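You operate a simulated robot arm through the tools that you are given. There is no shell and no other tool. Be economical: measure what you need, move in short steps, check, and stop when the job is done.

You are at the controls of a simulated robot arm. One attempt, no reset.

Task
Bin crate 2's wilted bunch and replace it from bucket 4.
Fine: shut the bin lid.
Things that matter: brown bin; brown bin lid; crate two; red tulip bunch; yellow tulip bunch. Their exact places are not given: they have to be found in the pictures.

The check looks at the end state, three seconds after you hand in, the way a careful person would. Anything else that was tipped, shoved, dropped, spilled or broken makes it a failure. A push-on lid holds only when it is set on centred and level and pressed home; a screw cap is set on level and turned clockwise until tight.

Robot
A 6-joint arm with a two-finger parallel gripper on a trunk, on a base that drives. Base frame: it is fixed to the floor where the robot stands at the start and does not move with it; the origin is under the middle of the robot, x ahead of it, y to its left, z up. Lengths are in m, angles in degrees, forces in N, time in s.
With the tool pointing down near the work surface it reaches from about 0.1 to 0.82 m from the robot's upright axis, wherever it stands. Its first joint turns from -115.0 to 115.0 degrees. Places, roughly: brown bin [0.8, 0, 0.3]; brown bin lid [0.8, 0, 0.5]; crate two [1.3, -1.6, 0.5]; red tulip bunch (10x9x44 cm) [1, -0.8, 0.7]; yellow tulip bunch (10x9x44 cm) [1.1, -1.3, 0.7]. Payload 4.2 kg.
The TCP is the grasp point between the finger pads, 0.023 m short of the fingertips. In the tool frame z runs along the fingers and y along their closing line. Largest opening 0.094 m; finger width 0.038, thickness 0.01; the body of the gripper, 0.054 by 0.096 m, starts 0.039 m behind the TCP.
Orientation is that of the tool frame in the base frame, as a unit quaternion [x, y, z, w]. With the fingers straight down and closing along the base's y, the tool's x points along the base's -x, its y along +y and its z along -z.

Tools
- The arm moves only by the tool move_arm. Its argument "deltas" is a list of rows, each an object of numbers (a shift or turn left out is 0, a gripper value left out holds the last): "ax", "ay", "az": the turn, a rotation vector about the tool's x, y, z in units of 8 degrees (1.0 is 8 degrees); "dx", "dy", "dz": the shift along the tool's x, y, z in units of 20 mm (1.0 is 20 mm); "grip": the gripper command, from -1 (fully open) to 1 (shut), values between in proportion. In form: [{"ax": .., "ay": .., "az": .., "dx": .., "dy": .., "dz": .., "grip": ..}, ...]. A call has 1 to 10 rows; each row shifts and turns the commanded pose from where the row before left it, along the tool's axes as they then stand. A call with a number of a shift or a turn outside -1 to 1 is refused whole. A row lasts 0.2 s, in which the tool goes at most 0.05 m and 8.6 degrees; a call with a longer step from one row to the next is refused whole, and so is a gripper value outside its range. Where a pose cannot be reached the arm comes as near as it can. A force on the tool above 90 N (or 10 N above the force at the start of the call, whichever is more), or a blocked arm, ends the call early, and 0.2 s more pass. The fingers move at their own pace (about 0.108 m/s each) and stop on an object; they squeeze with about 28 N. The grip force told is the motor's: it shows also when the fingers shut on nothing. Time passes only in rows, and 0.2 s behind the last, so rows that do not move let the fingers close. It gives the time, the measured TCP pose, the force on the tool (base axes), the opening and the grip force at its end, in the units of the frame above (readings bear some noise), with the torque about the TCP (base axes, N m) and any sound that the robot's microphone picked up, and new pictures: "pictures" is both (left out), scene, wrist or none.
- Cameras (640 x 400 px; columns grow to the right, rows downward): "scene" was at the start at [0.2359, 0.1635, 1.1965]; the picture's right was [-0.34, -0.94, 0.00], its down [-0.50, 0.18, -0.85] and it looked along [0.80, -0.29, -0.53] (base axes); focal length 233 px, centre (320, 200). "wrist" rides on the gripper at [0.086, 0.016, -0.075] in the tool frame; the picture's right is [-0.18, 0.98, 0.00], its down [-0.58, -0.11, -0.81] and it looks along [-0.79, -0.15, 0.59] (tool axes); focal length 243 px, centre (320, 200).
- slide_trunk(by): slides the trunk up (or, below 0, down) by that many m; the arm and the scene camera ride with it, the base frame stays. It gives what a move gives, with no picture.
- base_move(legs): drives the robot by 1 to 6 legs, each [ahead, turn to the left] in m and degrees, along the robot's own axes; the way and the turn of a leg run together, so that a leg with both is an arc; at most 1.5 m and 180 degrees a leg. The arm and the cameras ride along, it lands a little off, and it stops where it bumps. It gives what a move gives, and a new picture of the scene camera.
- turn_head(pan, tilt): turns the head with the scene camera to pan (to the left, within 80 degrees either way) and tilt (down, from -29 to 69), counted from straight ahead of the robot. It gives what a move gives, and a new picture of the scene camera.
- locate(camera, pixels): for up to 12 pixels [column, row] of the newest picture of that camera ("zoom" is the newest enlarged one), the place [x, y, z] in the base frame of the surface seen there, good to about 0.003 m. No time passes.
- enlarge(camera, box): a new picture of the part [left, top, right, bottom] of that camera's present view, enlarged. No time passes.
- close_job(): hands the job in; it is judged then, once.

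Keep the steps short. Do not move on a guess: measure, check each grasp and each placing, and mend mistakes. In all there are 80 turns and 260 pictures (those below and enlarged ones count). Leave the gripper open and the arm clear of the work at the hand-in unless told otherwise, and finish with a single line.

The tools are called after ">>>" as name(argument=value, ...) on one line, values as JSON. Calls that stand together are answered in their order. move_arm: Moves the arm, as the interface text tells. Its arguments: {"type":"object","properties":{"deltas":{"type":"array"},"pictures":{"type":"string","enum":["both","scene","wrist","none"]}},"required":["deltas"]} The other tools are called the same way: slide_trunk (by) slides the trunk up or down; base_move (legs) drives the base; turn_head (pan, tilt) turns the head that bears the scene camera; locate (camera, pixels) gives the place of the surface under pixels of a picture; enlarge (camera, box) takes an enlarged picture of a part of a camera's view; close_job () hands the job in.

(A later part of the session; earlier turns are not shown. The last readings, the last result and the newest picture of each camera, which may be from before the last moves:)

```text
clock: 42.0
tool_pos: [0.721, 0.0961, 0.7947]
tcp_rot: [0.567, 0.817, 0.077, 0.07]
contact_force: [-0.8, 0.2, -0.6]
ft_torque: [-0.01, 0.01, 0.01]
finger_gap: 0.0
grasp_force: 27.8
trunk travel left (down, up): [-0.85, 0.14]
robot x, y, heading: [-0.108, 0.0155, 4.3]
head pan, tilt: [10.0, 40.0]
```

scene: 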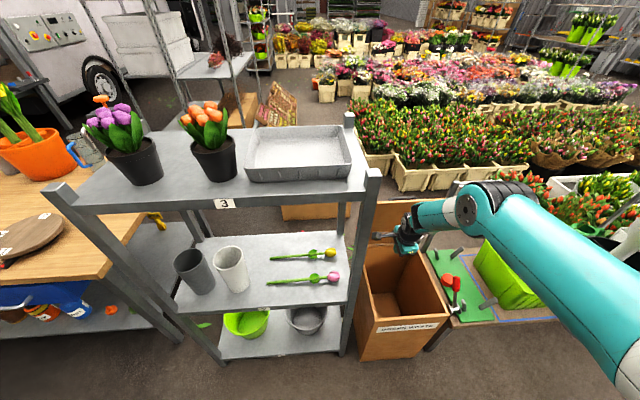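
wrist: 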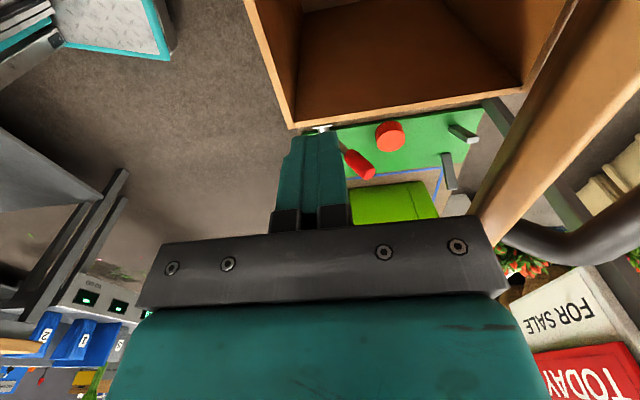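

>>> enlarge(camera="scene", box=[320, 150, 500, 340])

>>> move_arm(deltas=[{"dx": 0}], pictures="wrist")

```text
2.11 times, centred on (410, 245) of scene
```

zoom: 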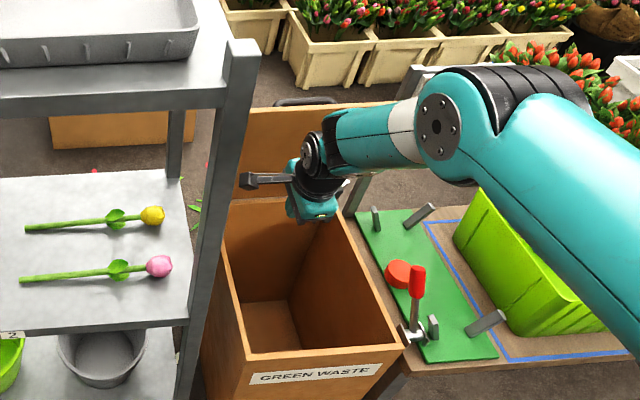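

```text
clock: 42.3
tool_pos: [0.7149, 0.0994, 0.8182]
tcp_rot: [0.563, 0.815, 0.1, 0.092]
contact_force: [-1.2, 0.3, -1.2]
ft_torque: [0.0, -0.1, -0.01]
finger_gap: 0.0
grasp_force: 27.8
trunk travel left (down, up): [-0.85, 0.14]
robot x, y, heading: [-0.1062, 0.0117, 5.0]
head pan, tilt: [10.0, 40.0]
stopped in row 1: the arm was blocked; the commanded pose is now the measured one
```

wrist: 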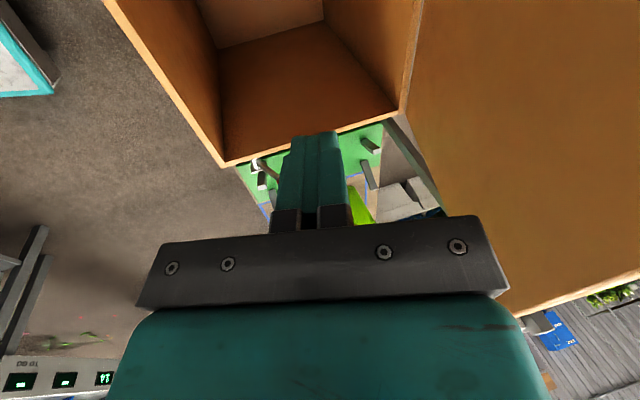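

Something still blocks the arm, possibly the elbow against the TODAY sign. Check depths there.

>>> locate(camera="zoom", pixels=[[430, 68], [440, 125], [470, 75], [540, 85], [365, 190], [340, 140], [255, 181], [225, 150], [350, 108], [270, 120]])

>>> turn_head(pan=-35, tilt=35)

```text
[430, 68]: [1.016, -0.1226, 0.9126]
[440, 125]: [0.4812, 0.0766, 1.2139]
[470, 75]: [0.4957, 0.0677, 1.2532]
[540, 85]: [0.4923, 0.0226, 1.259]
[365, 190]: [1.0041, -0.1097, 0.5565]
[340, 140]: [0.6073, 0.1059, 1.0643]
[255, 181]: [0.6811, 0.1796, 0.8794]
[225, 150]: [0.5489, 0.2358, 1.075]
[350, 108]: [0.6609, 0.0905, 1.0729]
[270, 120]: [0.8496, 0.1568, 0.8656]
```

```text
clock: 43.4
tool_pos: [0.7117, 0.0962, 0.8153]
tcp_rot: [0.565, 0.815, 0.095, 0.087]
contact_force: [1.4, -0.1, -0.3]
ft_torque: [0.02, 0.01, -0.02]
finger_gap: 0.0
grasp_force: 28.2
trunk travel left (down, up): [-0.85, 0.14]
robot x, y, heading: [-0.1062, 0.0138, 4.9]
head pan, tilt: [-35.0, 35.0]
```

scene: 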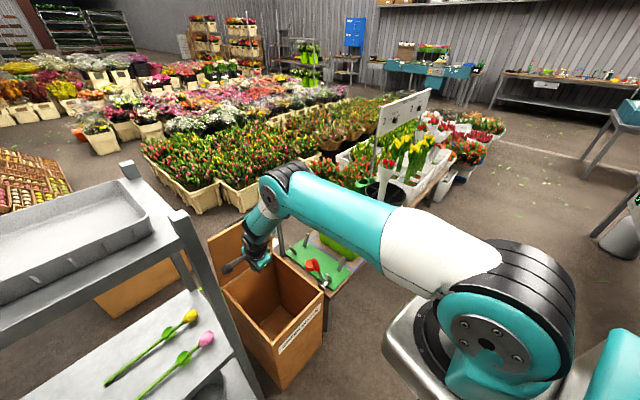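

No contact visible at sign or shelf; likely the base bumped something behind and pressure remains. Ease forward 6 cm.

>>> base_move(legs=[[0.06, 0]])

>>> move_arm(deltas=[{"dx": 0}], pictures="none")

```text
clock: 44.2
tool_pos: [0.692, 0.0935, 0.8366]
tcp_rot: [0.564, 0.812, 0.106, 0.102]
contact_force: [-0.1, 1.2, -0.1]
ft_torque: [-0.04, 0.03, -0.03]
finger_gap: 0.0001
grasp_force: 28.5
trunk travel left (down, up): [-0.85, 0.14]
robot x, y, heading: [-0.0976, 0.0165, 4.4]
head pan, tilt: [-35.0, 35.0]
stopped in leg 1: the robot was blocked; the commanded pose is now the measured one
```

scene: 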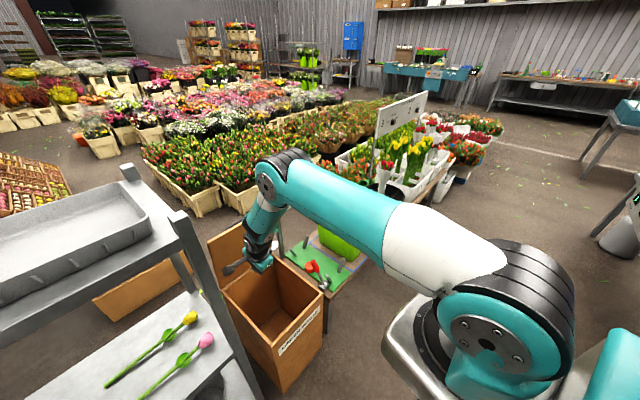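

```text
clock: 44.6
tool_pos: [0.6921, 0.0919, 0.8354]
tcp_rot: [0.565, 0.812, 0.103, 0.102]
contact_force: [0.1, 0.5, -0.1]
ft_torque: [0.02, 0.01, 0.0]
finger_gap: 0.0
grasp_force: 27.6
trunk travel left (down, up): [-0.85, 0.14]
robot x, y, heading: [-0.0964, 0.0132, 4.4]
head pan, tilt: [-35.0, 35.0]
```

Still blocked. Zoom on wrist and surroundings.

>>> enlarge(camera="scene", box=[150, 130, 370, 300])

>>> move_arm(deltas=[{"dz": -0.5}, {"dz": -0.5}], pictures="wrist")

```text
2.35 times, centred on (260, 215) of scene
```

zoom: 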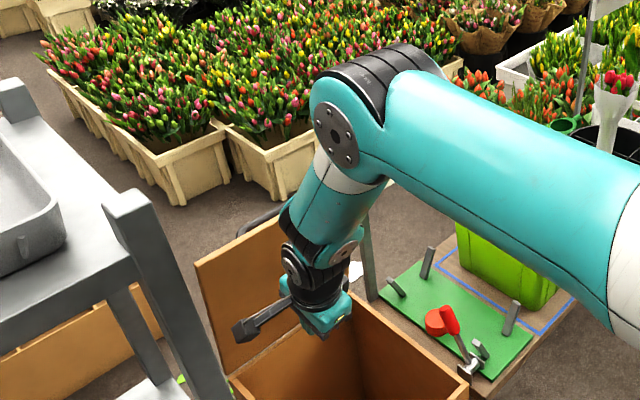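

```text
clock: 45.2
tool_pos: [0.6861, 0.09, 0.8527]
tcp_rot: [0.565, 0.812, 0.105, 0.101]
contact_force: [-0.5, -0.3, 0.3]
ft_torque: [0.01, 0.0, 0.02]
finger_gap: 0.0
grasp_force: 28.6
trunk travel left (down, up): [-0.85, 0.14]
robot x, y, heading: [-0.099, 0.0164, 4.3]
head pan, tilt: [-35.0, 35.0]
```

wrist: 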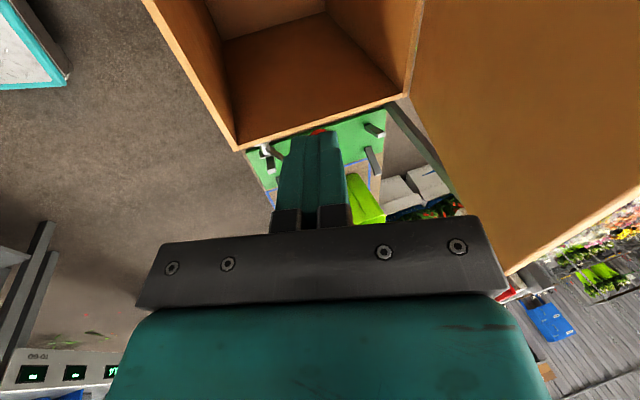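

Arm itself moves freely now. Suspect the base's right/rear side. Look there.

>>> turn_head(pan=-80, tilt=50)

>>> turn_head(pan=80, tilt=50)

```text
clock: 46.3
tool_pos: [0.6846, 0.0906, 0.8536]
tcp_rot: [0.566, 0.811, 0.104, 0.102]
contact_force: [-0.1, 0.3, -0.1]
ft_torque: [0.01, -0.02, 0.02]
finger_gap: 0.0
grasp_force: 28.5
trunk travel left (down, up): [-0.85, 0.14]
robot x, y, heading: [-0.0985, 0.0126, 4.6]
head pan, tilt: [-80.0, 50.0]
```

scene: 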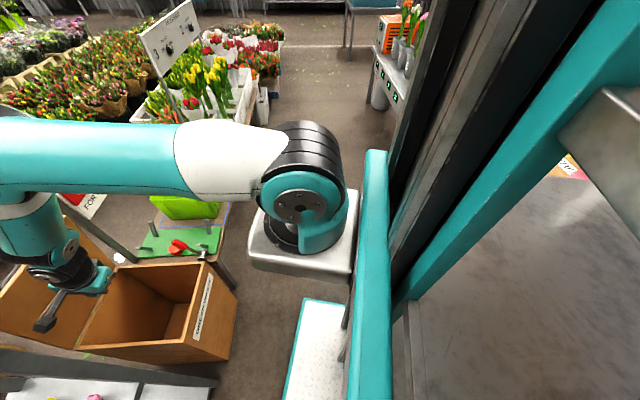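

```text
clock: 48.8
tool_pos: [0.6851, 0.0893, 0.8525]
tcp_rot: [0.565, 0.812, 0.105, 0.102]
contact_force: [-0.3, 0.6, 0.1]
ft_torque: [-0.03, 0.02, -0.01]
finger_gap: 0.0
grasp_force: 28.4
trunk travel left (down, up): [-0.85, 0.14]
robot x, y, heading: [-0.099, 0.0129, 4.8]
head pan, tilt: [80.0, 50.0]
```

scene: 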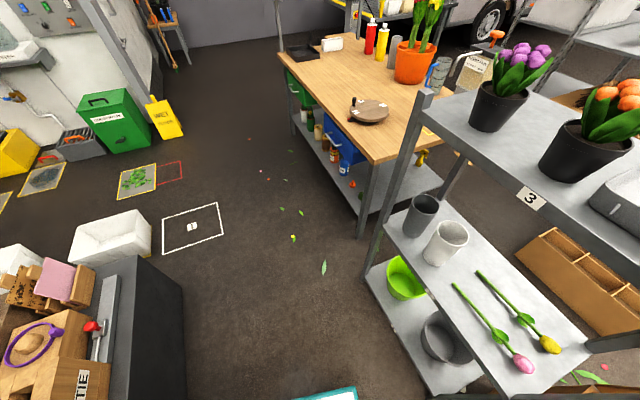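

>>> locate(camera="scene", pixels=[[183, 290], [135, 256], [110, 395], [320, 395], [85, 385], [30, 345], [180, 390]])

>>> enlarge(camera="scene", box=[0, 200, 320, 400])

```text
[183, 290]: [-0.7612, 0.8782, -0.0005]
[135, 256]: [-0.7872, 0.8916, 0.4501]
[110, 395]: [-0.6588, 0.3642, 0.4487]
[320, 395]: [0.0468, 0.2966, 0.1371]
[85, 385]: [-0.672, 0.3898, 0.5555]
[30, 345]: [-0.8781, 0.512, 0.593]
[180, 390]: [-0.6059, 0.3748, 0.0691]
```

```text
2.00 times, centred on (160, 300) of scene
```

zoom: 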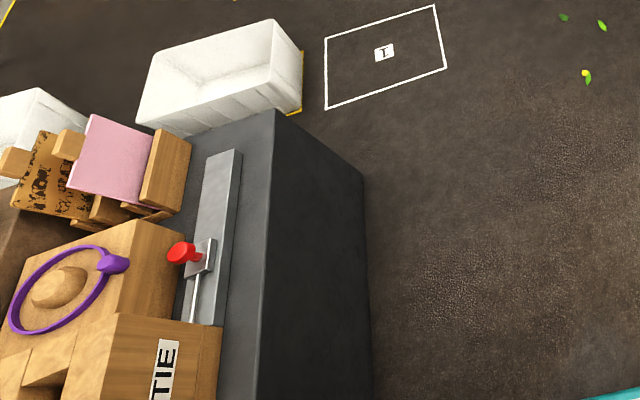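

The rear right corner of my base touched the grey cabinet behind (front face runs through about (-0.41,-0.27)). Ease forward with a slight right turn.

>>> base_move(legs=[[0.05, -2]])

```text
clock: 49.7
tool_pos: [0.7352, 0.0664, 0.8546]
tcp_rot: [0.579, 0.802, 0.104, 0.103]
contact_force: [0.1, 0.5, 1.2]
ft_torque: [-0.01, 0.02, 0.0]
finger_gap: 0.0
grasp_force: 28.3
trunk travel left (down, up): [-0.85, 0.14]
robot x, y, heading: [-0.0504, 0.0175, 2.7]
head pan, tilt: [80.0, 50.0]
```

scene: 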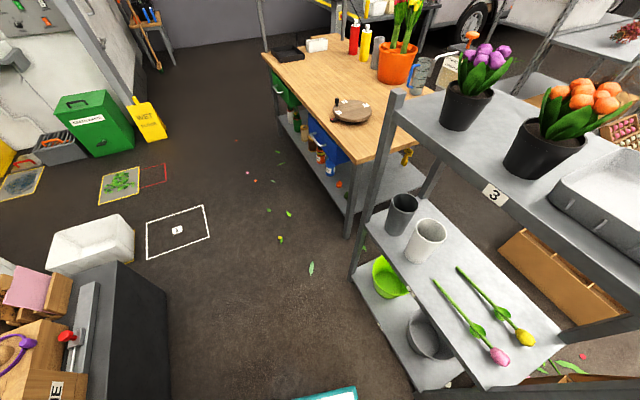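

Free again. Raise and straighten the arm, then turn right and drive along the bench.

>>> move_arm(deltas=[{"ax": 0.21, "dz": -1}, {"ax": 0.21, "dz": -1}, {"ax": 0.21, "dz": -1}, {"ax": 0.21, "dz": -1}, {"ax": 0.21, "dz": -1}, {"ax": 0.21, "dz": -1, "dy": -1}, {"ax": 0.21, "dz": -1, "dy": -1}, {"ax": 0.21, "dz": -1, "dy": -1}, {"ax": 0.21, "dz": -1, "dy": -1}, {"ax": 0.21, "dz": -1, "dy": -1}], pictures="none")

>>> base_move(legs=[[0, -76], [1.2, 0]])

>>> turn_head(pan=45, tilt=35)

```text
clock: 51.9
tool_pos: [0.6089, 0.0328, 1.0411]
tcp_rot: [0.588, 0.809, -0.015, 0.018]
contact_force: [0.8, -0.4, 0.5]
ft_torque: [-0.01, 0.03, 0.02]
finger_gap: 0.0
grasp_force: 27.9
trunk travel left (down, up): [-0.85, 0.14]
robot x, y, heading: [-0.0484, 0.011, 2.7]
head pan, tilt: [80.0, 50.0]
```

```text
clock: 61.4
tool_pos: [0.4127, -1.7975, 1.04]
tcp_rot: [0.966, 0.259, -0.023, 0.004]
contact_force: [0.2, -0.2, 0.5]
ft_torque: [-0.01, 0.03, -0.04]
finger_gap: 0.0001
grasp_force: 28.3
trunk travel left (down, up): [-0.85, 0.14]
robot x, y, heading: [0.2611, -1.154, -75.3]
head pan, tilt: [80.0, 50.0]
```

scene: 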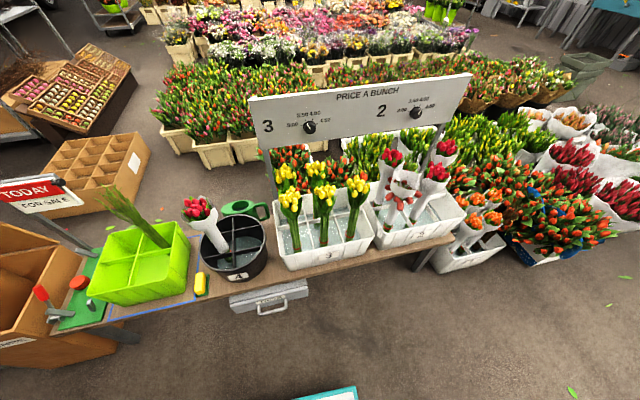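

```text
clock: 62.4
tool_pos: [0.4123, -1.7973, 1.0409]
tcp_rot: [0.966, 0.258, -0.023, 0.004]
contact_force: [-0.2, -0.6, 0.4]
ft_torque: [0.04, -0.01, 0.04]
finger_gap: 0.0
grasp_force: 28.3
trunk travel left (down, up): [-0.85, 0.14]
robot x, y, heading: [0.2598, -1.1544, -75.0]
head pan, tilt: [45.0, 35.0]
```

scene: 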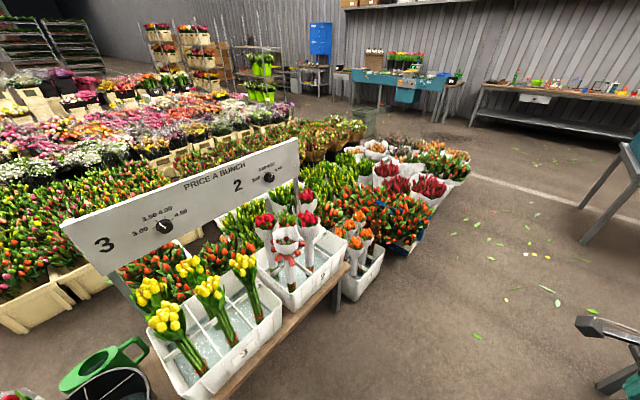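

Clear: crate 3 has yellow bunches, crate 2 has wrapped red bunches with one drooping, black bucket 4 holds one fresh red bunch. Zoom in.

>>> turn_head(pan=72, tilt=48)

>>> enlarge(camera="scene", box=[300, 90, 480, 260])

>>> enlarge(camera="scene", box=[120, 120, 320, 330])

```text
clock: 63.3
tool_pos: [0.4116, -1.7969, 1.0407]
tcp_rot: [0.966, 0.259, -0.024, 0.004]
contact_force: [-0.9, -0.3, 0.3]
ft_torque: [-0.04, -0.03, -0.01]
finger_gap: 0.0
grasp_force: 27.9
trunk travel left (down, up): [-0.85, 0.14]
robot x, y, heading: [0.2576, -1.1555, -75.5]
head pan, tilt: [72.0, 48.0]
```

scene: 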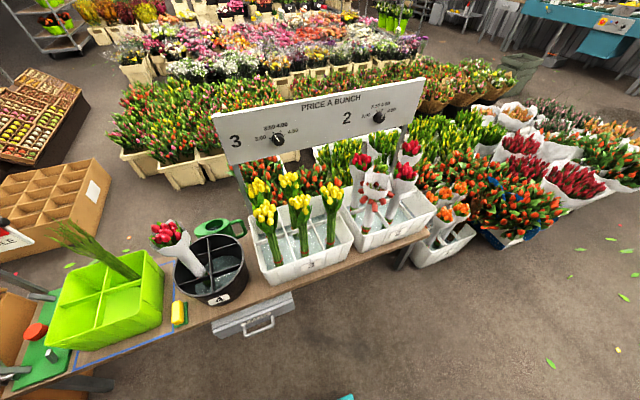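

```text
2.35 times, centred on (390, 175) of scene
```

zoom: 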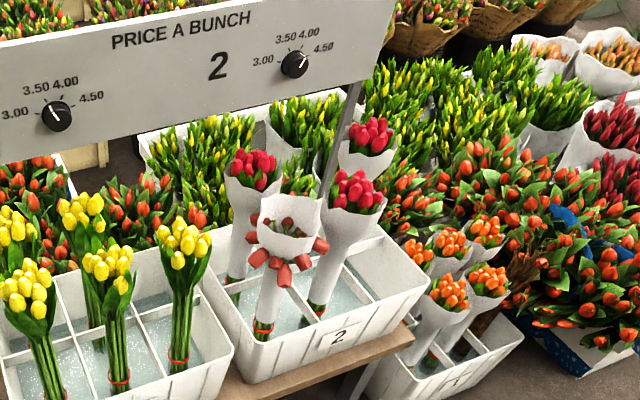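

```text
1.90 times, centred on (220, 225) of scene
```

zoom: 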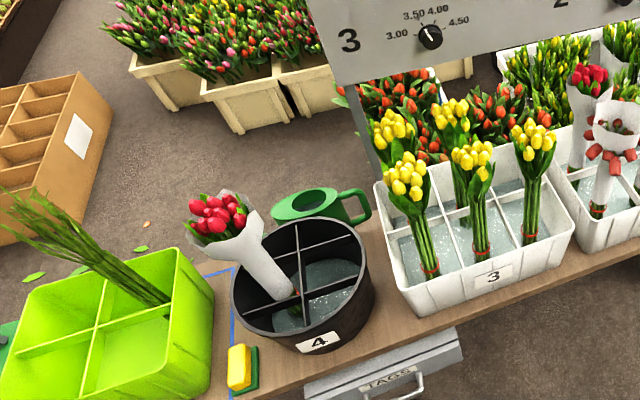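

Measure the wilted bunch, neighbours, crate 2 rim and the red bunch in bucket 4.

>>> locate(camera="scene", pixels=[[377, 180], [371, 195], [366, 215], [365, 225], [341, 213], [355, 249], [436, 215], [405, 190], [397, 205], [356, 190], [390, 230], [381, 199]])

>>> locate(camera="scene", pixels=[[168, 235], [180, 245], [190, 258], [200, 272], [178, 270], [247, 262], [215, 300], [217, 235], [268, 310], [385, 80], [225, 130], [412, 78]])

```text
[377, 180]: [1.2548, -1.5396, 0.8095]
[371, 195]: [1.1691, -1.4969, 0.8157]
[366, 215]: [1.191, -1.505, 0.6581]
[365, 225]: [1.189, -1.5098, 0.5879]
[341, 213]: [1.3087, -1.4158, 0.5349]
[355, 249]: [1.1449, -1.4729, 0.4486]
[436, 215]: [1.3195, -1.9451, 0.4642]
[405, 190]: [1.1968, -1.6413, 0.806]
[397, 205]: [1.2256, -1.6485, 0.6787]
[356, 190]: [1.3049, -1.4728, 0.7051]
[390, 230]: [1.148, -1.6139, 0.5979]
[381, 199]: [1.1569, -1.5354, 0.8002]
```

```text
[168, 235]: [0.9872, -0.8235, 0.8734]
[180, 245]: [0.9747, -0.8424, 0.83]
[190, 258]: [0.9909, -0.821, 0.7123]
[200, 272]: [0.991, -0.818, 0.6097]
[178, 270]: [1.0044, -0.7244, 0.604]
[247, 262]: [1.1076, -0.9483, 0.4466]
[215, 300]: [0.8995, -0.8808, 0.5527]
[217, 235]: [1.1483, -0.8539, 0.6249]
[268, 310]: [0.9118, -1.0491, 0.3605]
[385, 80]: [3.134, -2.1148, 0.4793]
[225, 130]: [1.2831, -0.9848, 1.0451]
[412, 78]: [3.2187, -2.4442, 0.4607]
```

The wilted bunch stands in crate 2's front-left cell (column near (1.21,-1.51)). Drive on 0.58 m and turn to face the bench.

>>> base_move(legs=[[0.58, 0], [0, 92]])

>>> turn_head(pan=0, tilt=35)

>>> move_arm(deltas=[{"az": -0.94}, {"az": -0.94}, {"az": -0.94}, {"az": -0.94}, {"az": -0.94}, {"az": -0.94}, {"az": -0.94}, {"az": -0.94}, {"az": -0.94}, {"az": -0.94}], pictures="scene")

```text
clock: 70.5
tool_pos: [1.0416, -1.5516, 1.0391]
tcp_rot: [0.487, 0.873, -0.013, 0.019]
contact_force: [0.5, 0.6, 0.2]
ft_torque: [-0.02, -0.03, 0.05]
finger_gap: 0.0001
grasp_force: 28.0
trunk travel left (down, up): [-0.85, 0.14]
robot x, y, heading: [0.4072, -1.7232, 16.5]
head pan, tilt: [72.0, 48.0]
```

scene: 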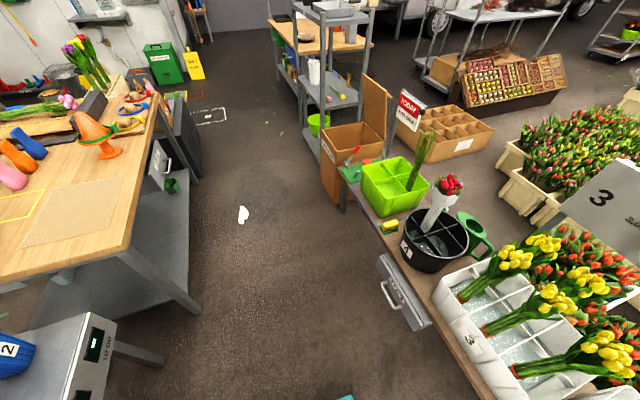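

```text
clock: 72.0
tool_pos: [1.0424, -1.5511, 1.0412]
tcp_rot: [0.488, 0.873, -0.012, 0.02]
contact_force: [-1.4, 0.6, 0.4]
ft_torque: [-0.02, 0.02, 0.01]
finger_gap: 0.0
grasp_force: 27.9
trunk travel left (down, up): [-0.85, 0.14]
robot x, y, heading: [0.4054, -1.7261, 16.5]
head pan, tilt: [0.0, 35.0]
```

scene: 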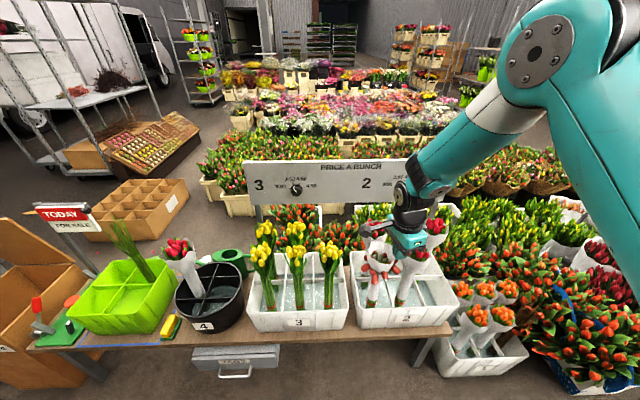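

```text
clock: 74.2
tool_pos: [1.0412, -1.5506, 1.0416]
tcp_rot: [-0.148, 0.989, -0.022, 0.008]
contact_force: [0.4, -0.3, 0.1]
ft_torque: [0.0, 0.03, -0.02]
finger_gap: 0.0
grasp_force: 28.6
trunk travel left (down, up): [-0.85, 0.14]
robot x, y, heading: [0.4081, -1.7257, 16.4]
head pan, tilt: [0.0, 35.0]
```

scene: 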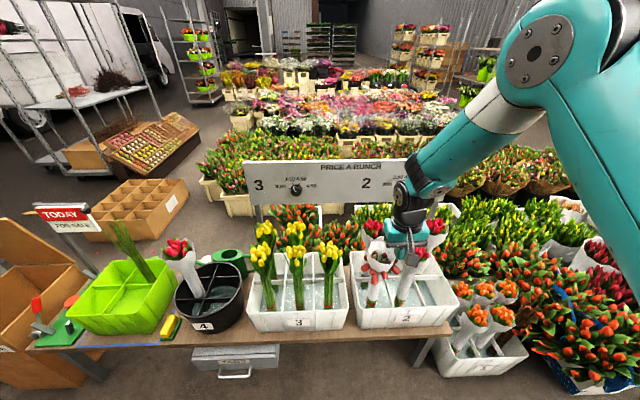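

Facing the bench. Zoom on crate 2 to measure the wilted bunch again.

>>> enlarge(camera="scene", box=[340, 210, 470, 335])

```text
3.20 times, centred on (405, 272) of scene
```

zoom: 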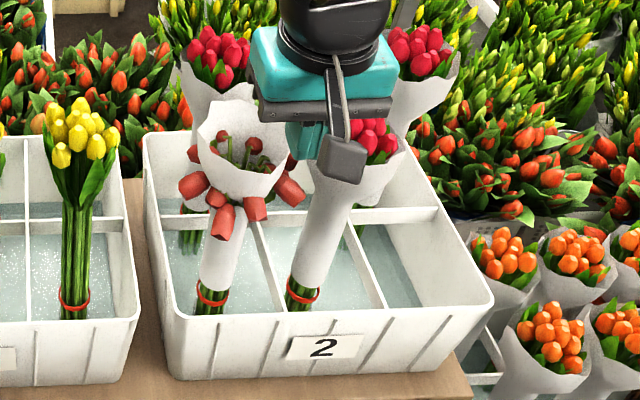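

>>> locate(camera="zoom", pixels=[[221, 270], [203, 270], [241, 265], [212, 298], [226, 225], [240, 140], [250, 318], [305, 270], [265, 240], [150, 300], [318, 235], [224, 245]])

```text
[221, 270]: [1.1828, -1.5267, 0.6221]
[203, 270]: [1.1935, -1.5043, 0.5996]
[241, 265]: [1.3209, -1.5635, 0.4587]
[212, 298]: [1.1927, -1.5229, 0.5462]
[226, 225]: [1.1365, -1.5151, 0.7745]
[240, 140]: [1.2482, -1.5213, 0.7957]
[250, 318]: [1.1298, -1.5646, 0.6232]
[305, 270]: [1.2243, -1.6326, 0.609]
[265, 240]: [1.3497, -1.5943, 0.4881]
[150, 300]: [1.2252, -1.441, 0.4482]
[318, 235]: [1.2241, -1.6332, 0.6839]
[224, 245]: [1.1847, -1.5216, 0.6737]
```

Column centre ≈ (1.206,-1.519), free between rim (z 0.623) and drooping heads (~0.75). Plan: gripper pitched 33° below horizontal, grasp at z 0.668. First pitch the tool, fingers open.

>>> move_arm(deltas=[{"ay": -0.89, "grip": -1}, {"ay": -0.89}, {"ay": -0.89}, {"ay": -0.89}, {"ay": -0.89}, {"ay": -0.89}, {"ay": -0.89}, {"ay": -0.89}], pictures="none")

```text
clock: 76.0
tool_pos: [1.0424, -1.5527, 1.0411]
tcp_rot: [-0.14, 0.865, 0.052, 0.48]
contact_force: [-0.1, -0.8, 0.1]
ft_torque: [0.0, 0.03, 0.03]
finger_gap: 0.0941
grasp_force: 0.0
trunk travel left (down, up): [-0.85, 0.14]
robot x, y, heading: [0.4055, -1.7243, 16.4]
head pan, tilt: [0.0, 35.0]
```

>>> move_arm(deltas=[{"dx": 0.956, "dz": 0.67, "dy": -0.05}, {"dx": 0.956, "dz": 0.67, "dy": -0.05}, {"dx": 0.956, "dz": 0.67, "dy": -0.05}, {"dx": 0.956, "dz": 0.67, "dy": -0.05}, {"dx": 0.956, "dz": 0.67, "dy": -0.05}, {"dx": 0.956, "dz": 0.67, "dy": -0.05}, {"dx": 0.956, "dz": 0.67, "dy": -0.05}, {"dx": 0.956, "dz": 0.67, "dy": -0.05}], pictures="none")

>>> move_arm(deltas=[{"dx": 0.956, "dz": 0.67, "dy": -0.05}, {"dx": 0.956, "dz": 0.67, "dy": -0.05}, {"dx": 0.956, "dz": 0.67, "dy": -0.05}, {"dx": 0.956, "dz": 0.67, "dy": -0.05}, {"dx": 0.956, "dz": 0.67, "dy": -0.05}, {"dx": 0.956, "dz": 0.67, "dy": -0.05}, {"dx": 0.956, "dz": 0.67, "dy": -0.05}, {"dx": 0.956, "dz": 0.67, "dy": -0.05}])

```text
clock: 77.8
tool_pos: [1.0537, -1.5642, 0.8544]
tcp_rot: [-0.138, 0.865, 0.05, 0.479]
contact_force: [0.6, 0.2, 0.9]
ft_torque: [0.0, -0.02, 0.02]
finger_gap: 0.0942
grasp_force: 0.0
trunk travel left (down, up): [-0.85, 0.14]
robot x, y, heading: [0.4076, -1.7233, 16.2]
head pan, tilt: [0.0, 35.0]
```

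```text
clock: 79.5
tool_pos: [1.0656, -1.5801, 0.6679]
tcp_rot: [-0.14, 0.865, 0.051, 0.478]
contact_force: [0.3, 0.4, -0.1]
ft_torque: [0.03, -0.07, -0.01]
finger_gap: 0.0939
grasp_force: 0.0
trunk travel left (down, up): [-0.85, 0.14]
robot x, y, heading: [0.4036, -1.7286, 16.4]
head pan, tilt: [0.0, 35.0]
```

scene: 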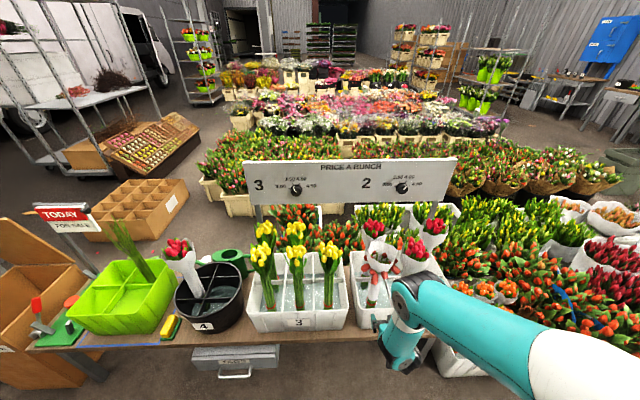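
wrist: 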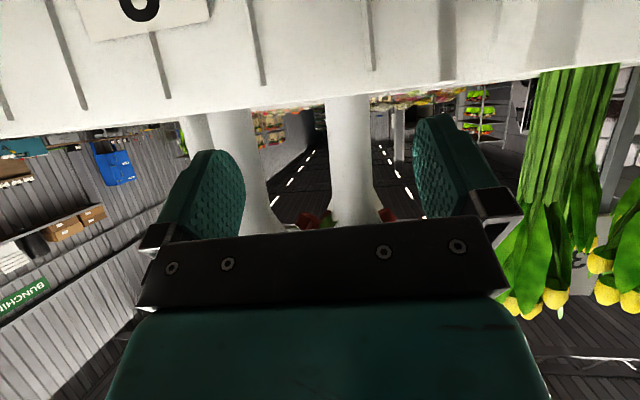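

Upside-down view: the wilted column is between the pads. Check position precisely.

>>> locate(camera="wrist", pixels=[[332, 130], [350, 130], [366, 130], [350, 180], [238, 140], [260, 170], [380, 215], [215, 140]])

```text
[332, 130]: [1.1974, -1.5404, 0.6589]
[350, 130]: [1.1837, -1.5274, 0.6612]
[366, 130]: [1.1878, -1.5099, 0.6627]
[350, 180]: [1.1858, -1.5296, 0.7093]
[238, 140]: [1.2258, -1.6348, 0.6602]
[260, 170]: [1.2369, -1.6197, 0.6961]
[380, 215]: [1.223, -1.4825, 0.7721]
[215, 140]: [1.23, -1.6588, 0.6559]
```

Column centre ≈ (1.200,-1.522), 34 mm thick. Move laterally +16 mm and advance horizontally 137 mm.

>>> move_arm(deltas=[{"dy": 0.4, "dz": 0.967, "dx": -0.61}, {"dy": 0.4, "dz": 0.967, "dx": -0.61}, {"dz": 0.967, "dx": -0.61}, {"dz": 0.967, "dx": -0.61}, {"dz": 0.967, "dx": -0.61}, {"dz": 0.967, "dx": -0.61}], pictures="both")

```text
clock: 81.0
tool_pos: [1.1928, -1.5235, 0.6679]
tcp_rot: [-0.14, 0.865, 0.051, 0.479]
contact_force: [-0.5, 0.2, -0.7]
ft_torque: [-0.03, 0.0, 0.03]
finger_gap: 0.0939
grasp_force: 0.0
trunk travel left (down, up): [-0.85, 0.14]
robot x, y, heading: [0.4058, -1.7238, 16.3]
head pan, tilt: [0.0, 35.0]
```

scene: 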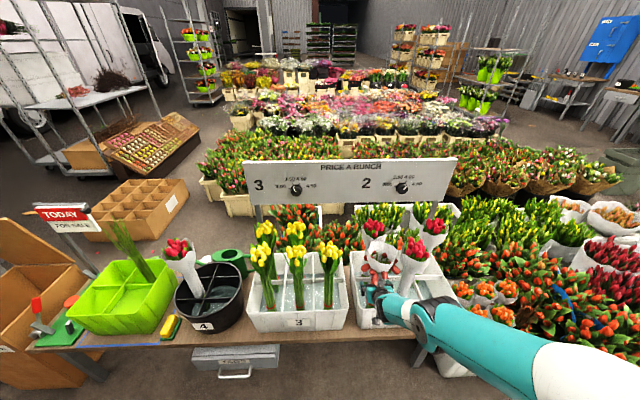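
wrist: 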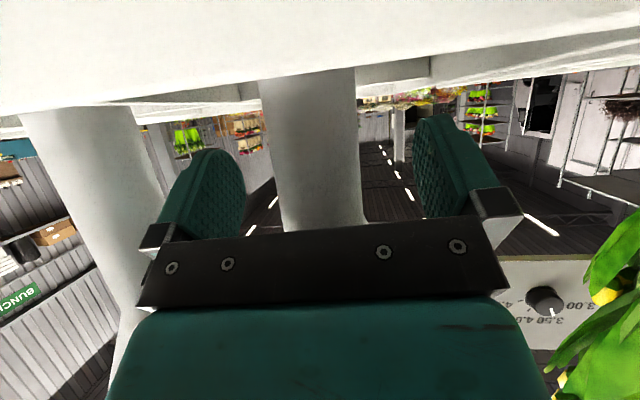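

The column is centred between pads with no contact force. Close the grip.

>>> move_arm(deltas=[{"grip": 1}, {"grip": 1}, {"grip": 1}], pictures="none")

```text
clock: 81.8
tool_pos: [1.1937, -1.5237, 0.6675]
tcp_rot: [-0.14, 0.865, 0.051, 0.479]
contact_force: [-0.3, 1.0, 1.5]
ft_torque: [0.21, 0.06, 0.0]
finger_gap: 0.0392
grasp_force: 28.3
trunk travel left (down, up): [-0.85, 0.14]
robot x, y, heading: [0.4064, -1.7191, 16.4]
head pan, tilt: [0.0, 35.0]
```

Held (39 mm). Lift straight up 0.2 m, then a further 0.08 m, checking.

>>> move_arm(deltas=[{"dx": -0.845, "dz": -0.536, "grip": 1}, {"dx": -0.845, "dz": -0.536}, {"dx": -0.845, "dz": -0.536}, {"dx": -0.845, "dz": -0.536}, {"dx": -0.845, "dz": -0.536}, {"dx": -0.845, "dz": -0.536}, {"dx": -0.845, "dz": -0.536}, {"dx": -0.845, "dz": -0.536}, {"dx": -0.845, "dz": -0.536}, {"dx": -0.845, "dz": -0.536}], pictures="scene")

>>> move_arm(deltas=[{"dx": -0.845, "dz": -0.536}, {"dx": -0.845, "dz": -0.536}, {"dx": -0.845, "dz": -0.536}, {"dx": -0.845, "dz": -0.536}], pictures="scene")

>>> enlarge(camera="scene", box=[330, 130, 490, 330])

```text
clock: 84.0
tool_pos: [1.1935, -1.5121, 0.8683]
tcp_rot: [-0.14, 0.865, 0.052, 0.478]
contact_force: [-0.5, -0.7, -2.1]
ft_torque: [-0.04, 0.04, 0.03]
finger_gap: 0.0395
grasp_force: 27.8
trunk travel left (down, up): [-0.85, 0.14]
robot x, y, heading: [0.4078, -1.7229, 16.6]
head pan, tilt: [0.0, 35.0]
```

scene: 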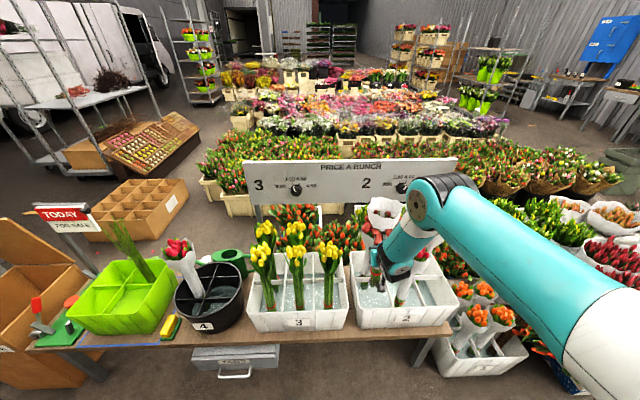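

```text
clock: 85.0
tool_pos: [1.192, -1.5108, 0.9483]
tcp_rot: [-0.14, 0.865, 0.051, 0.479]
contact_force: [-0.3, -0.8, -3.1]
ft_torque: [-0.04, 0.05, 0.03]
finger_gap: 0.0395
grasp_force: 27.5
trunk travel left (down, up): [-0.85, 0.14]
robot x, y, heading: [0.4118, -1.7249, 16.4]
head pan, tilt: [0.0, 35.0]
```

scene: 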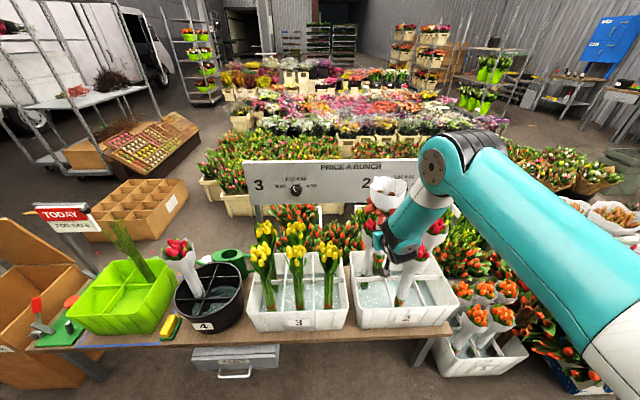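

```text
2.00 times, centred on (410, 230) of scene
```

zoom: 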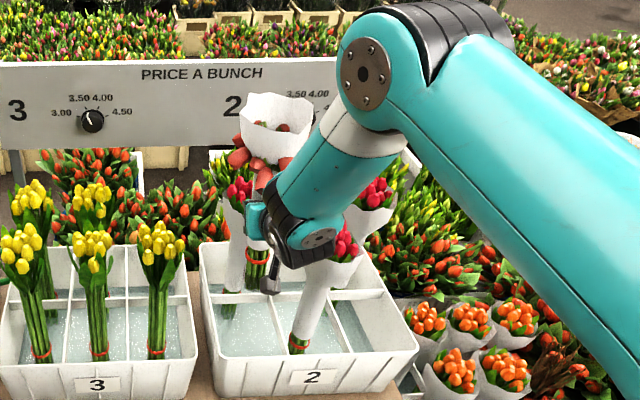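

Lifted clean (stems now above the rim). Pull back 14 cm from the crates.

>>> move_arm(deltas=[{"dx": 0.535, "dz": -0.846}, {"dx": 0.535, "dz": -0.846}, {"dx": 0.535, "dz": -0.846}, {"dx": 0.535, "dz": -0.846}, {"dx": 0.535, "dz": -0.846}, {"dx": 0.535, "dz": -0.846}, {"dx": 0.535, "dz": -0.846}], pictures="none")

>>> base_move(legs=[[0, 86.6]])

```text
clock: 86.5
tool_pos: [1.0577, -1.5526, 0.9519]
tcp_rot: [-0.138, 0.866, 0.049, 0.479]
contact_force: [-0.6, 0.8, -2.7]
ft_torque: [-0.02, 0.05, -0.01]
finger_gap: 0.0394
grasp_force: 28.0
trunk travel left (down, up): [-0.85, 0.14]
robot x, y, heading: [0.4037, -1.7214, 16.4]
head pan, tilt: [0.0, 35.0]
```

```text
clock: 90.6
tool_pos: [0.2799, -1.0631, 0.9504]
tcp_rot: [0.693, -0.537, -0.364, -0.315]
contact_force: [-0.3, -0.2, -3.1]
ft_torque: [-0.06, 0.0, 0.0]
finger_gap: 0.0391
grasp_force: 27.9
trunk travel left (down, up): [-0.85, 0.14]
robot x, y, heading: [0.4093, -1.7203, 102.5]
head pan, tilt: [0.0, 35.0]
```

scene: 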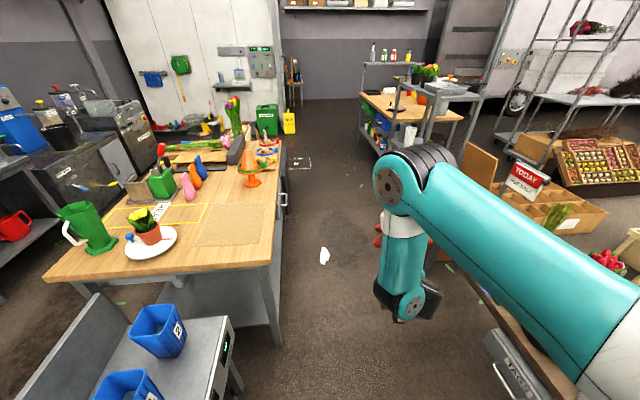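

Check the corridor: table edge on the left.

>>> locate(camera="scene", pixels=[[280, 340], [236, 390], [285, 190], [284, 150], [234, 322], [297, 165]])

```text
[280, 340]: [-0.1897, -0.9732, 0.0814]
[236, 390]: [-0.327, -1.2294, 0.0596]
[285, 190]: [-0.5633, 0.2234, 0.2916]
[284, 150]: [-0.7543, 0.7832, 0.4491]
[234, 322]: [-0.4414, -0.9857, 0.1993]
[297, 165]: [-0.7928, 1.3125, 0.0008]
```

Corridor is fine. I'll stop short, turn to approach the bin diagonally so the bunch stays clear of the shelf.

>>> base_move(legs=[[1.27, 0], [0, -61.5]])

>>> turn_head(pan=0, tilt=50)

```text
clock: 99.6
tool_pos: [0.6429, -0.0817, 0.9523]
tcp_rot: [-0.326, 0.813, 0.154, 0.456]
contact_force: [0.3, 0.4, -2.9]
ft_torque: [-0.03, 0.04, 0.04]
finger_gap: 0.039
grasp_force: 28.1
trunk travel left (down, up): [-0.85, 0.14]
robot x, y, heading: [0.1284, -0.5157, 41.8]
head pan, tilt: [0.0, 35.0]
```

scene: 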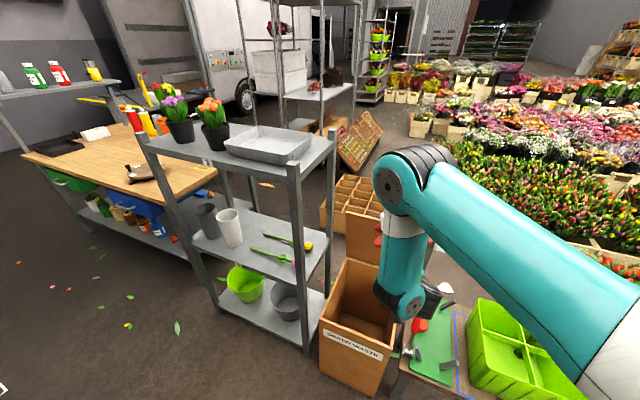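

```text
clock: 100.4
tool_pos: [0.6433, -0.0819, 0.9507]
tcp_rot: [-0.326, 0.814, 0.154, 0.456]
contact_force: [0.0, 0.5, -2.9]
ft_torque: [-0.04, 0.05, 0.02]
finger_gap: 0.039
grasp_force: 27.5
trunk travel left (down, up): [-0.85, 0.14]
robot x, y, heading: [0.1269, -0.516, 41.7]
head pan, tilt: [0.0, 50.0]
```

scene: 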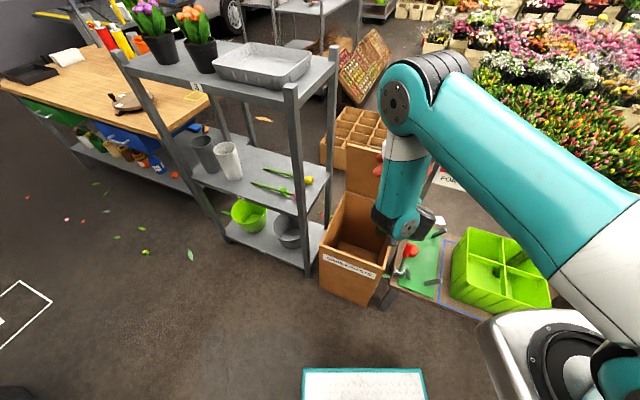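

TCP needs to go ~0.165 m ahead and 0.03 m left to be over the bin's middle. Moving there at height.

>>> move_arm(deltas=[{"dx": -0.535, "dz": 0.846, "dy": 0.17}, {"dx": -0.535, "dz": 0.846, "dy": 0.17}, {"dx": -0.535, "dz": 0.846, "dy": 0.17}, {"dx": -0.535, "dz": 0.846, "dy": 0.17}, {"dx": -0.535, "dz": 0.846, "dy": 0.17}, {"dx": -0.535, "dz": 0.846, "dy": 0.17}, {"dx": -0.535, "dz": 0.846, "dy": 0.17}, {"dx": -0.535, "dz": 0.846, "dy": 0.17}], pictures="both")

>>> enlarge(camera="scene", box=[300, 80, 480, 310])

```text
clock: 102.2
tool_pos: [0.7456, 0.0451, 0.9493]
tcp_rot: [-0.327, 0.813, 0.155, 0.456]
contact_force: [-0.6, 0.2, -2.6]
ft_torque: [-0.05, 0.02, 0.0]
finger_gap: 0.0391
grasp_force: 28.2
trunk travel left (down, up): [-0.85, 0.14]
robot x, y, heading: [0.1268, -0.5136, 41.6]
head pan, tilt: [0.0, 50.0]
```

scene: 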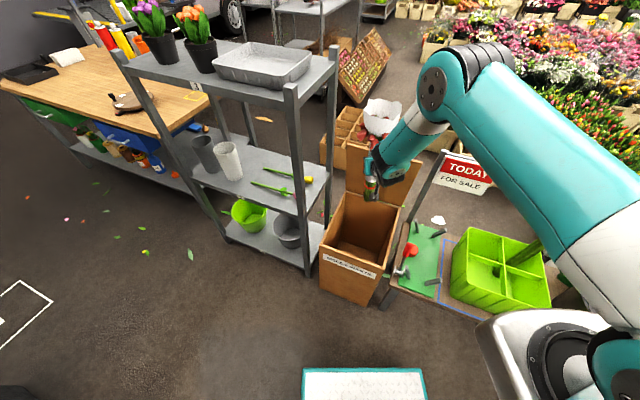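
wrist: 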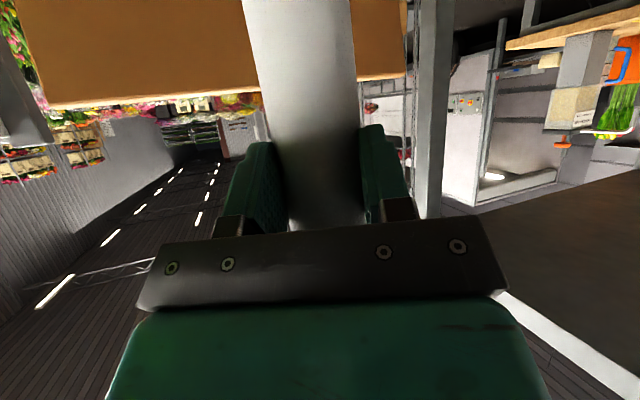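

```text
1.74 times, centred on (390, 195) of scene
```

zoom: 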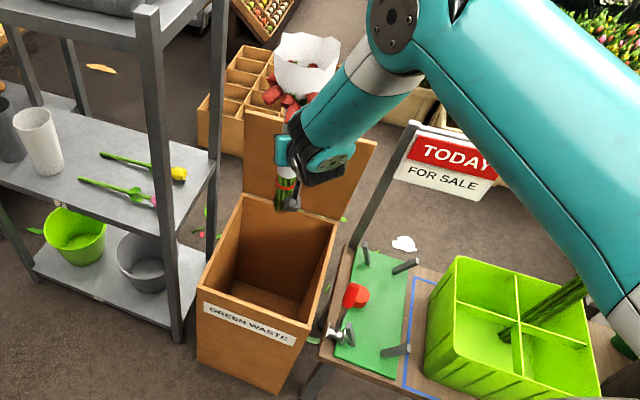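

The bunch is over the bin mouth. Lower vertically.

>>> move_arm(deltas=[{"dx": 0.845, "dz": 0.536}, {"dx": 0.845, "dz": 0.536}, {"dx": 0.845, "dz": 0.536}, {"dx": 0.845, "dz": 0.536}, {"dx": 0.845, "dz": 0.536}, {"dx": 0.845, "dz": 0.536}, {"dx": 0.845, "dz": 0.536}, {"dx": 0.845, "dz": 0.536}], pictures="none")

>>> move_arm(deltas=[{"dx": 0.845, "dz": 0.536}, {"dx": 0.845, "dz": 0.536}, {"dx": 0.845, "dz": 0.536}, {"dx": 0.845, "dz": 0.536}, {"dx": 0.845, "dz": 0.536}, {"dx": 0.845, "dz": 0.536}], pictures="scene")

>>> enlarge(camera="scene", box=[300, 120, 460, 310])

```text
clock: 104.0
tool_pos: [0.7472, 0.0397, 0.7893]
tcp_rot: [-0.327, 0.814, 0.155, 0.455]
contact_force: [0.9, 0.5, -3.0]
ft_torque: [-0.03, 0.02, 0.03]
finger_gap: 0.0393
grasp_force: 28.2
trunk travel left (down, up): [-0.85, 0.14]
robot x, y, heading: [0.1264, -0.519, 41.8]
head pan, tilt: [0.0, 50.0]
```

```text
clock: 105.4
tool_pos: [0.7432, 0.0292, 0.6793]
tcp_rot: [-0.326, 0.814, 0.155, 0.456]
contact_force: [0.7, 0.0, -2.4]
ft_torque: [-0.03, 0.06, 0.0]
finger_gap: 0.0393
grasp_force: 27.9
out of reach, approached as far as the arm can: row 6
trunk travel left (down, up): [-0.85, 0.14]
robot x, y, heading: [0.1277, -0.5127, 41.7]
head pan, tilt: [0.0, 50.0]
```

scene: 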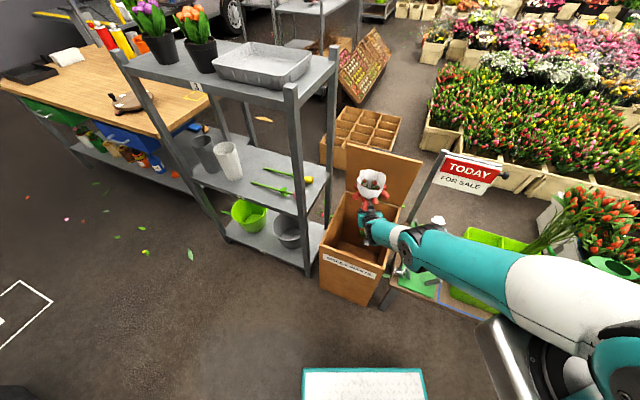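

```text
2.11 times, centred on (380, 215) of scene
```

zoom: 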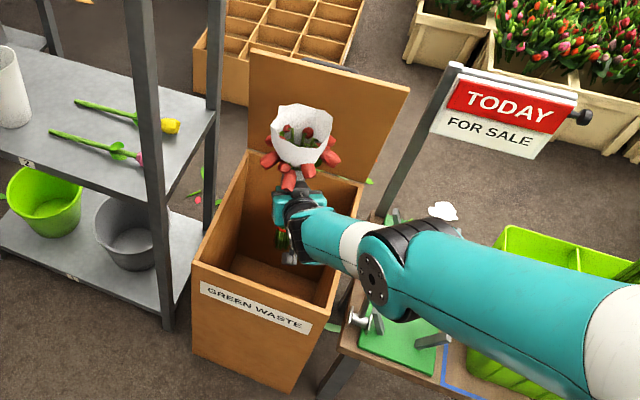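

Slide the trunk down 5 cm to lower the bunch further, then release.

>>> slide_trunk(by=-0.05)

>>> move_arm(deltas=[{"grip": -0.3}, {"grip": -0.7}, {"grip": -1}, {"grip": -1}, {"grip": -1}, {"grip": -1}], pictures="scene")

>>> enlarge(camera="scene", box=[300, 120, 460, 310])

```text
clock: 106.3
tool_pos: [0.745, 0.0276, 0.6305]
tcp_rot: [-0.327, 0.814, 0.155, 0.455]
contact_force: [1.0, -0.2, -3.4]
ft_torque: [-0.02, 0.01, 0.03]
finger_gap: 0.0389
grasp_force: 27.7
trunk travel left (down, up): [-0.8, 0.19]
robot x, y, heading: [0.1306, -0.5189, 41.9]
head pan, tilt: [0.0, 50.0]
```

```text
clock: 107.7
tool_pos: [0.7447, 0.0279, 0.6301]
tcp_rot: [-0.326, 0.813, 0.154, 0.456]
contact_force: [-0.7, -0.2, 0.1]
ft_torque: [0.01, 0.0, 0.01]
finger_gap: 0.0941
grasp_force: 0.0
trunk travel left (down, up): [-0.8, 0.19]
robot x, y, heading: [0.1284, -0.5155, 41.7]
head pan, tilt: [0.0, 50.0]
```

scene: 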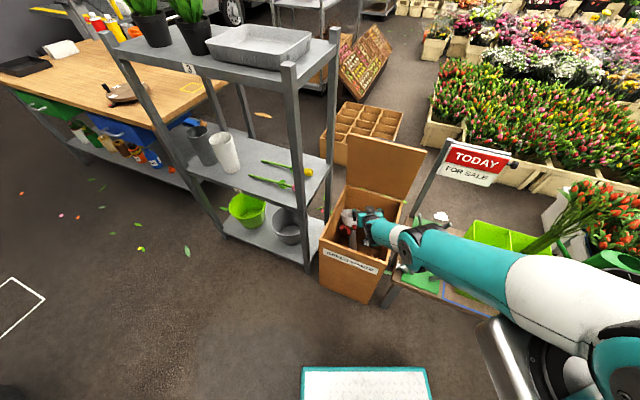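

```text
2.11 times, centred on (380, 215) of scene
```

zoom: 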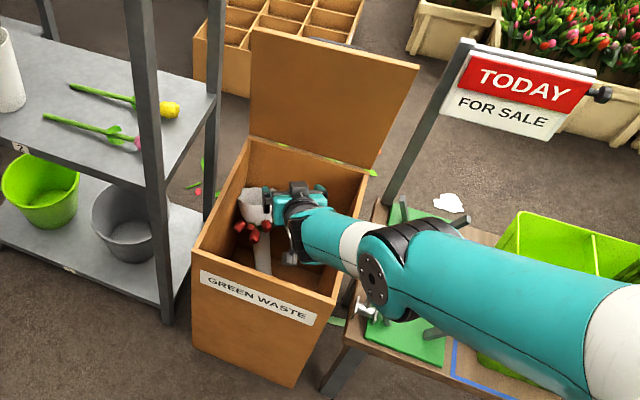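

The wilted bunch is in the bin. Raise the hand straight up and check that nothing sticks out.

>>> move_arm(deltas=[{"dx": -0.845, "dz": -0.536}, {"dx": -0.845, "dz": -0.536}, {"dx": -0.845, "dz": -0.536}, {"dx": -0.845, "dz": -0.536}, {"dx": -0.845, "dz": -0.536}, {"dx": -0.845, "dz": -0.536}, {"dx": -0.845, "dz": -0.536}, {"dx": -0.845, "dz": -0.536}, {"dx": -0.845, "dz": -0.536}, {"dx": -0.845, "dz": -0.536}], pictures="none")

>>> move_arm(deltas=[{"dx": -0.845, "dz": -0.536, "grip": 1}, {"dx": -0.845, "dz": -0.536}, {"dx": -0.845, "dz": -0.536}, {"dx": -0.845, "dz": -0.536}, {"dx": -0.845, "dz": -0.536}, {"dx": -0.845, "dz": -0.536}, {"dx": -0.845, "dz": -0.536}, {"dx": -0.845, "dz": -0.536}], pictures="scene")

>>> enlarge(camera="scene", box=[300, 120, 460, 310])

```text
clock: 109.9
tool_pos: [0.7399, 0.0335, 0.8285]
tcp_rot: [-0.327, 0.814, 0.154, 0.456]
contact_force: [0.3, 0.3, 0.5]
ft_torque: [-0.03, -0.03, 0.02]
finger_gap: 0.0938
grasp_force: 0.1
trunk travel left (down, up): [-0.8, 0.19]
robot x, y, heading: [0.127, -0.5172, 41.6]
head pan, tilt: [0.0, 50.0]
```

```text
clock: 111.7
tool_pos: [0.7333, 0.04, 0.9905]
tcp_rot: [-0.327, 0.814, 0.154, 0.455]
contact_force: [0.6, 0.4, 0.5]
ft_torque: [0.0, 0.0, 0.01]
finger_gap: 0.0002
grasp_force: 27.8
trunk travel left (down, up): [-0.8, 0.19]
robot x, y, heading: [0.1298, -0.5187, 41.5]
head pan, tilt: [0.0, 50.0]
```

scene: 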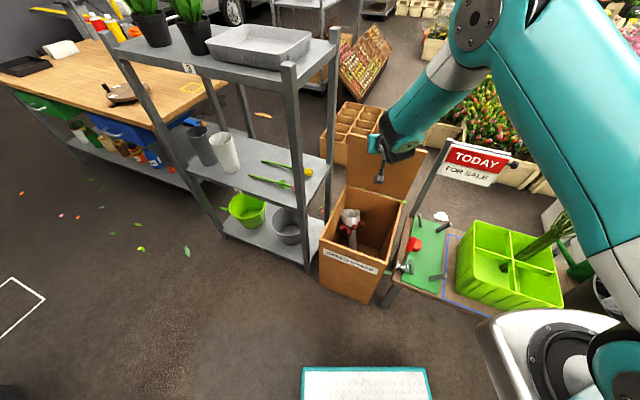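

```text
2.11 times, centred on (380, 215) of scene
```

zoom: 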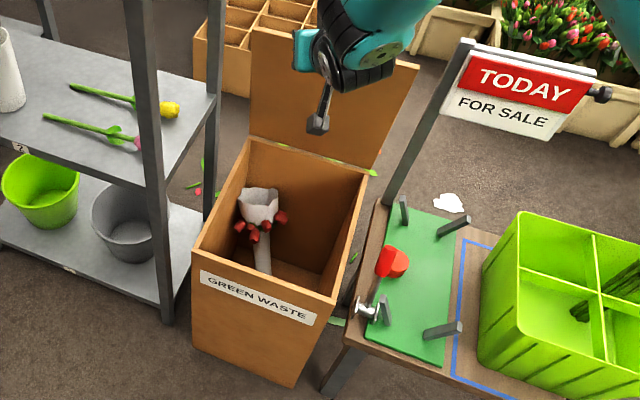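

>>> locate(camera="zoom", pixels=[[258, 190], [242, 195], [278, 195], [237, 228], [252, 35], [410, 72], [330, 150], [260, 130], [380, 150], [455, 60]])

```text
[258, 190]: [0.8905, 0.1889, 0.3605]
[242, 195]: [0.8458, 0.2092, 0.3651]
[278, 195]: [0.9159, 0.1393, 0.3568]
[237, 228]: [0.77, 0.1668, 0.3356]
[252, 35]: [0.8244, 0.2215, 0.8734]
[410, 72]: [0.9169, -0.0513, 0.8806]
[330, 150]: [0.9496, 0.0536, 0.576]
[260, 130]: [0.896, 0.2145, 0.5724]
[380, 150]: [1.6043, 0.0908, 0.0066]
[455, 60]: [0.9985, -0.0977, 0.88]
```

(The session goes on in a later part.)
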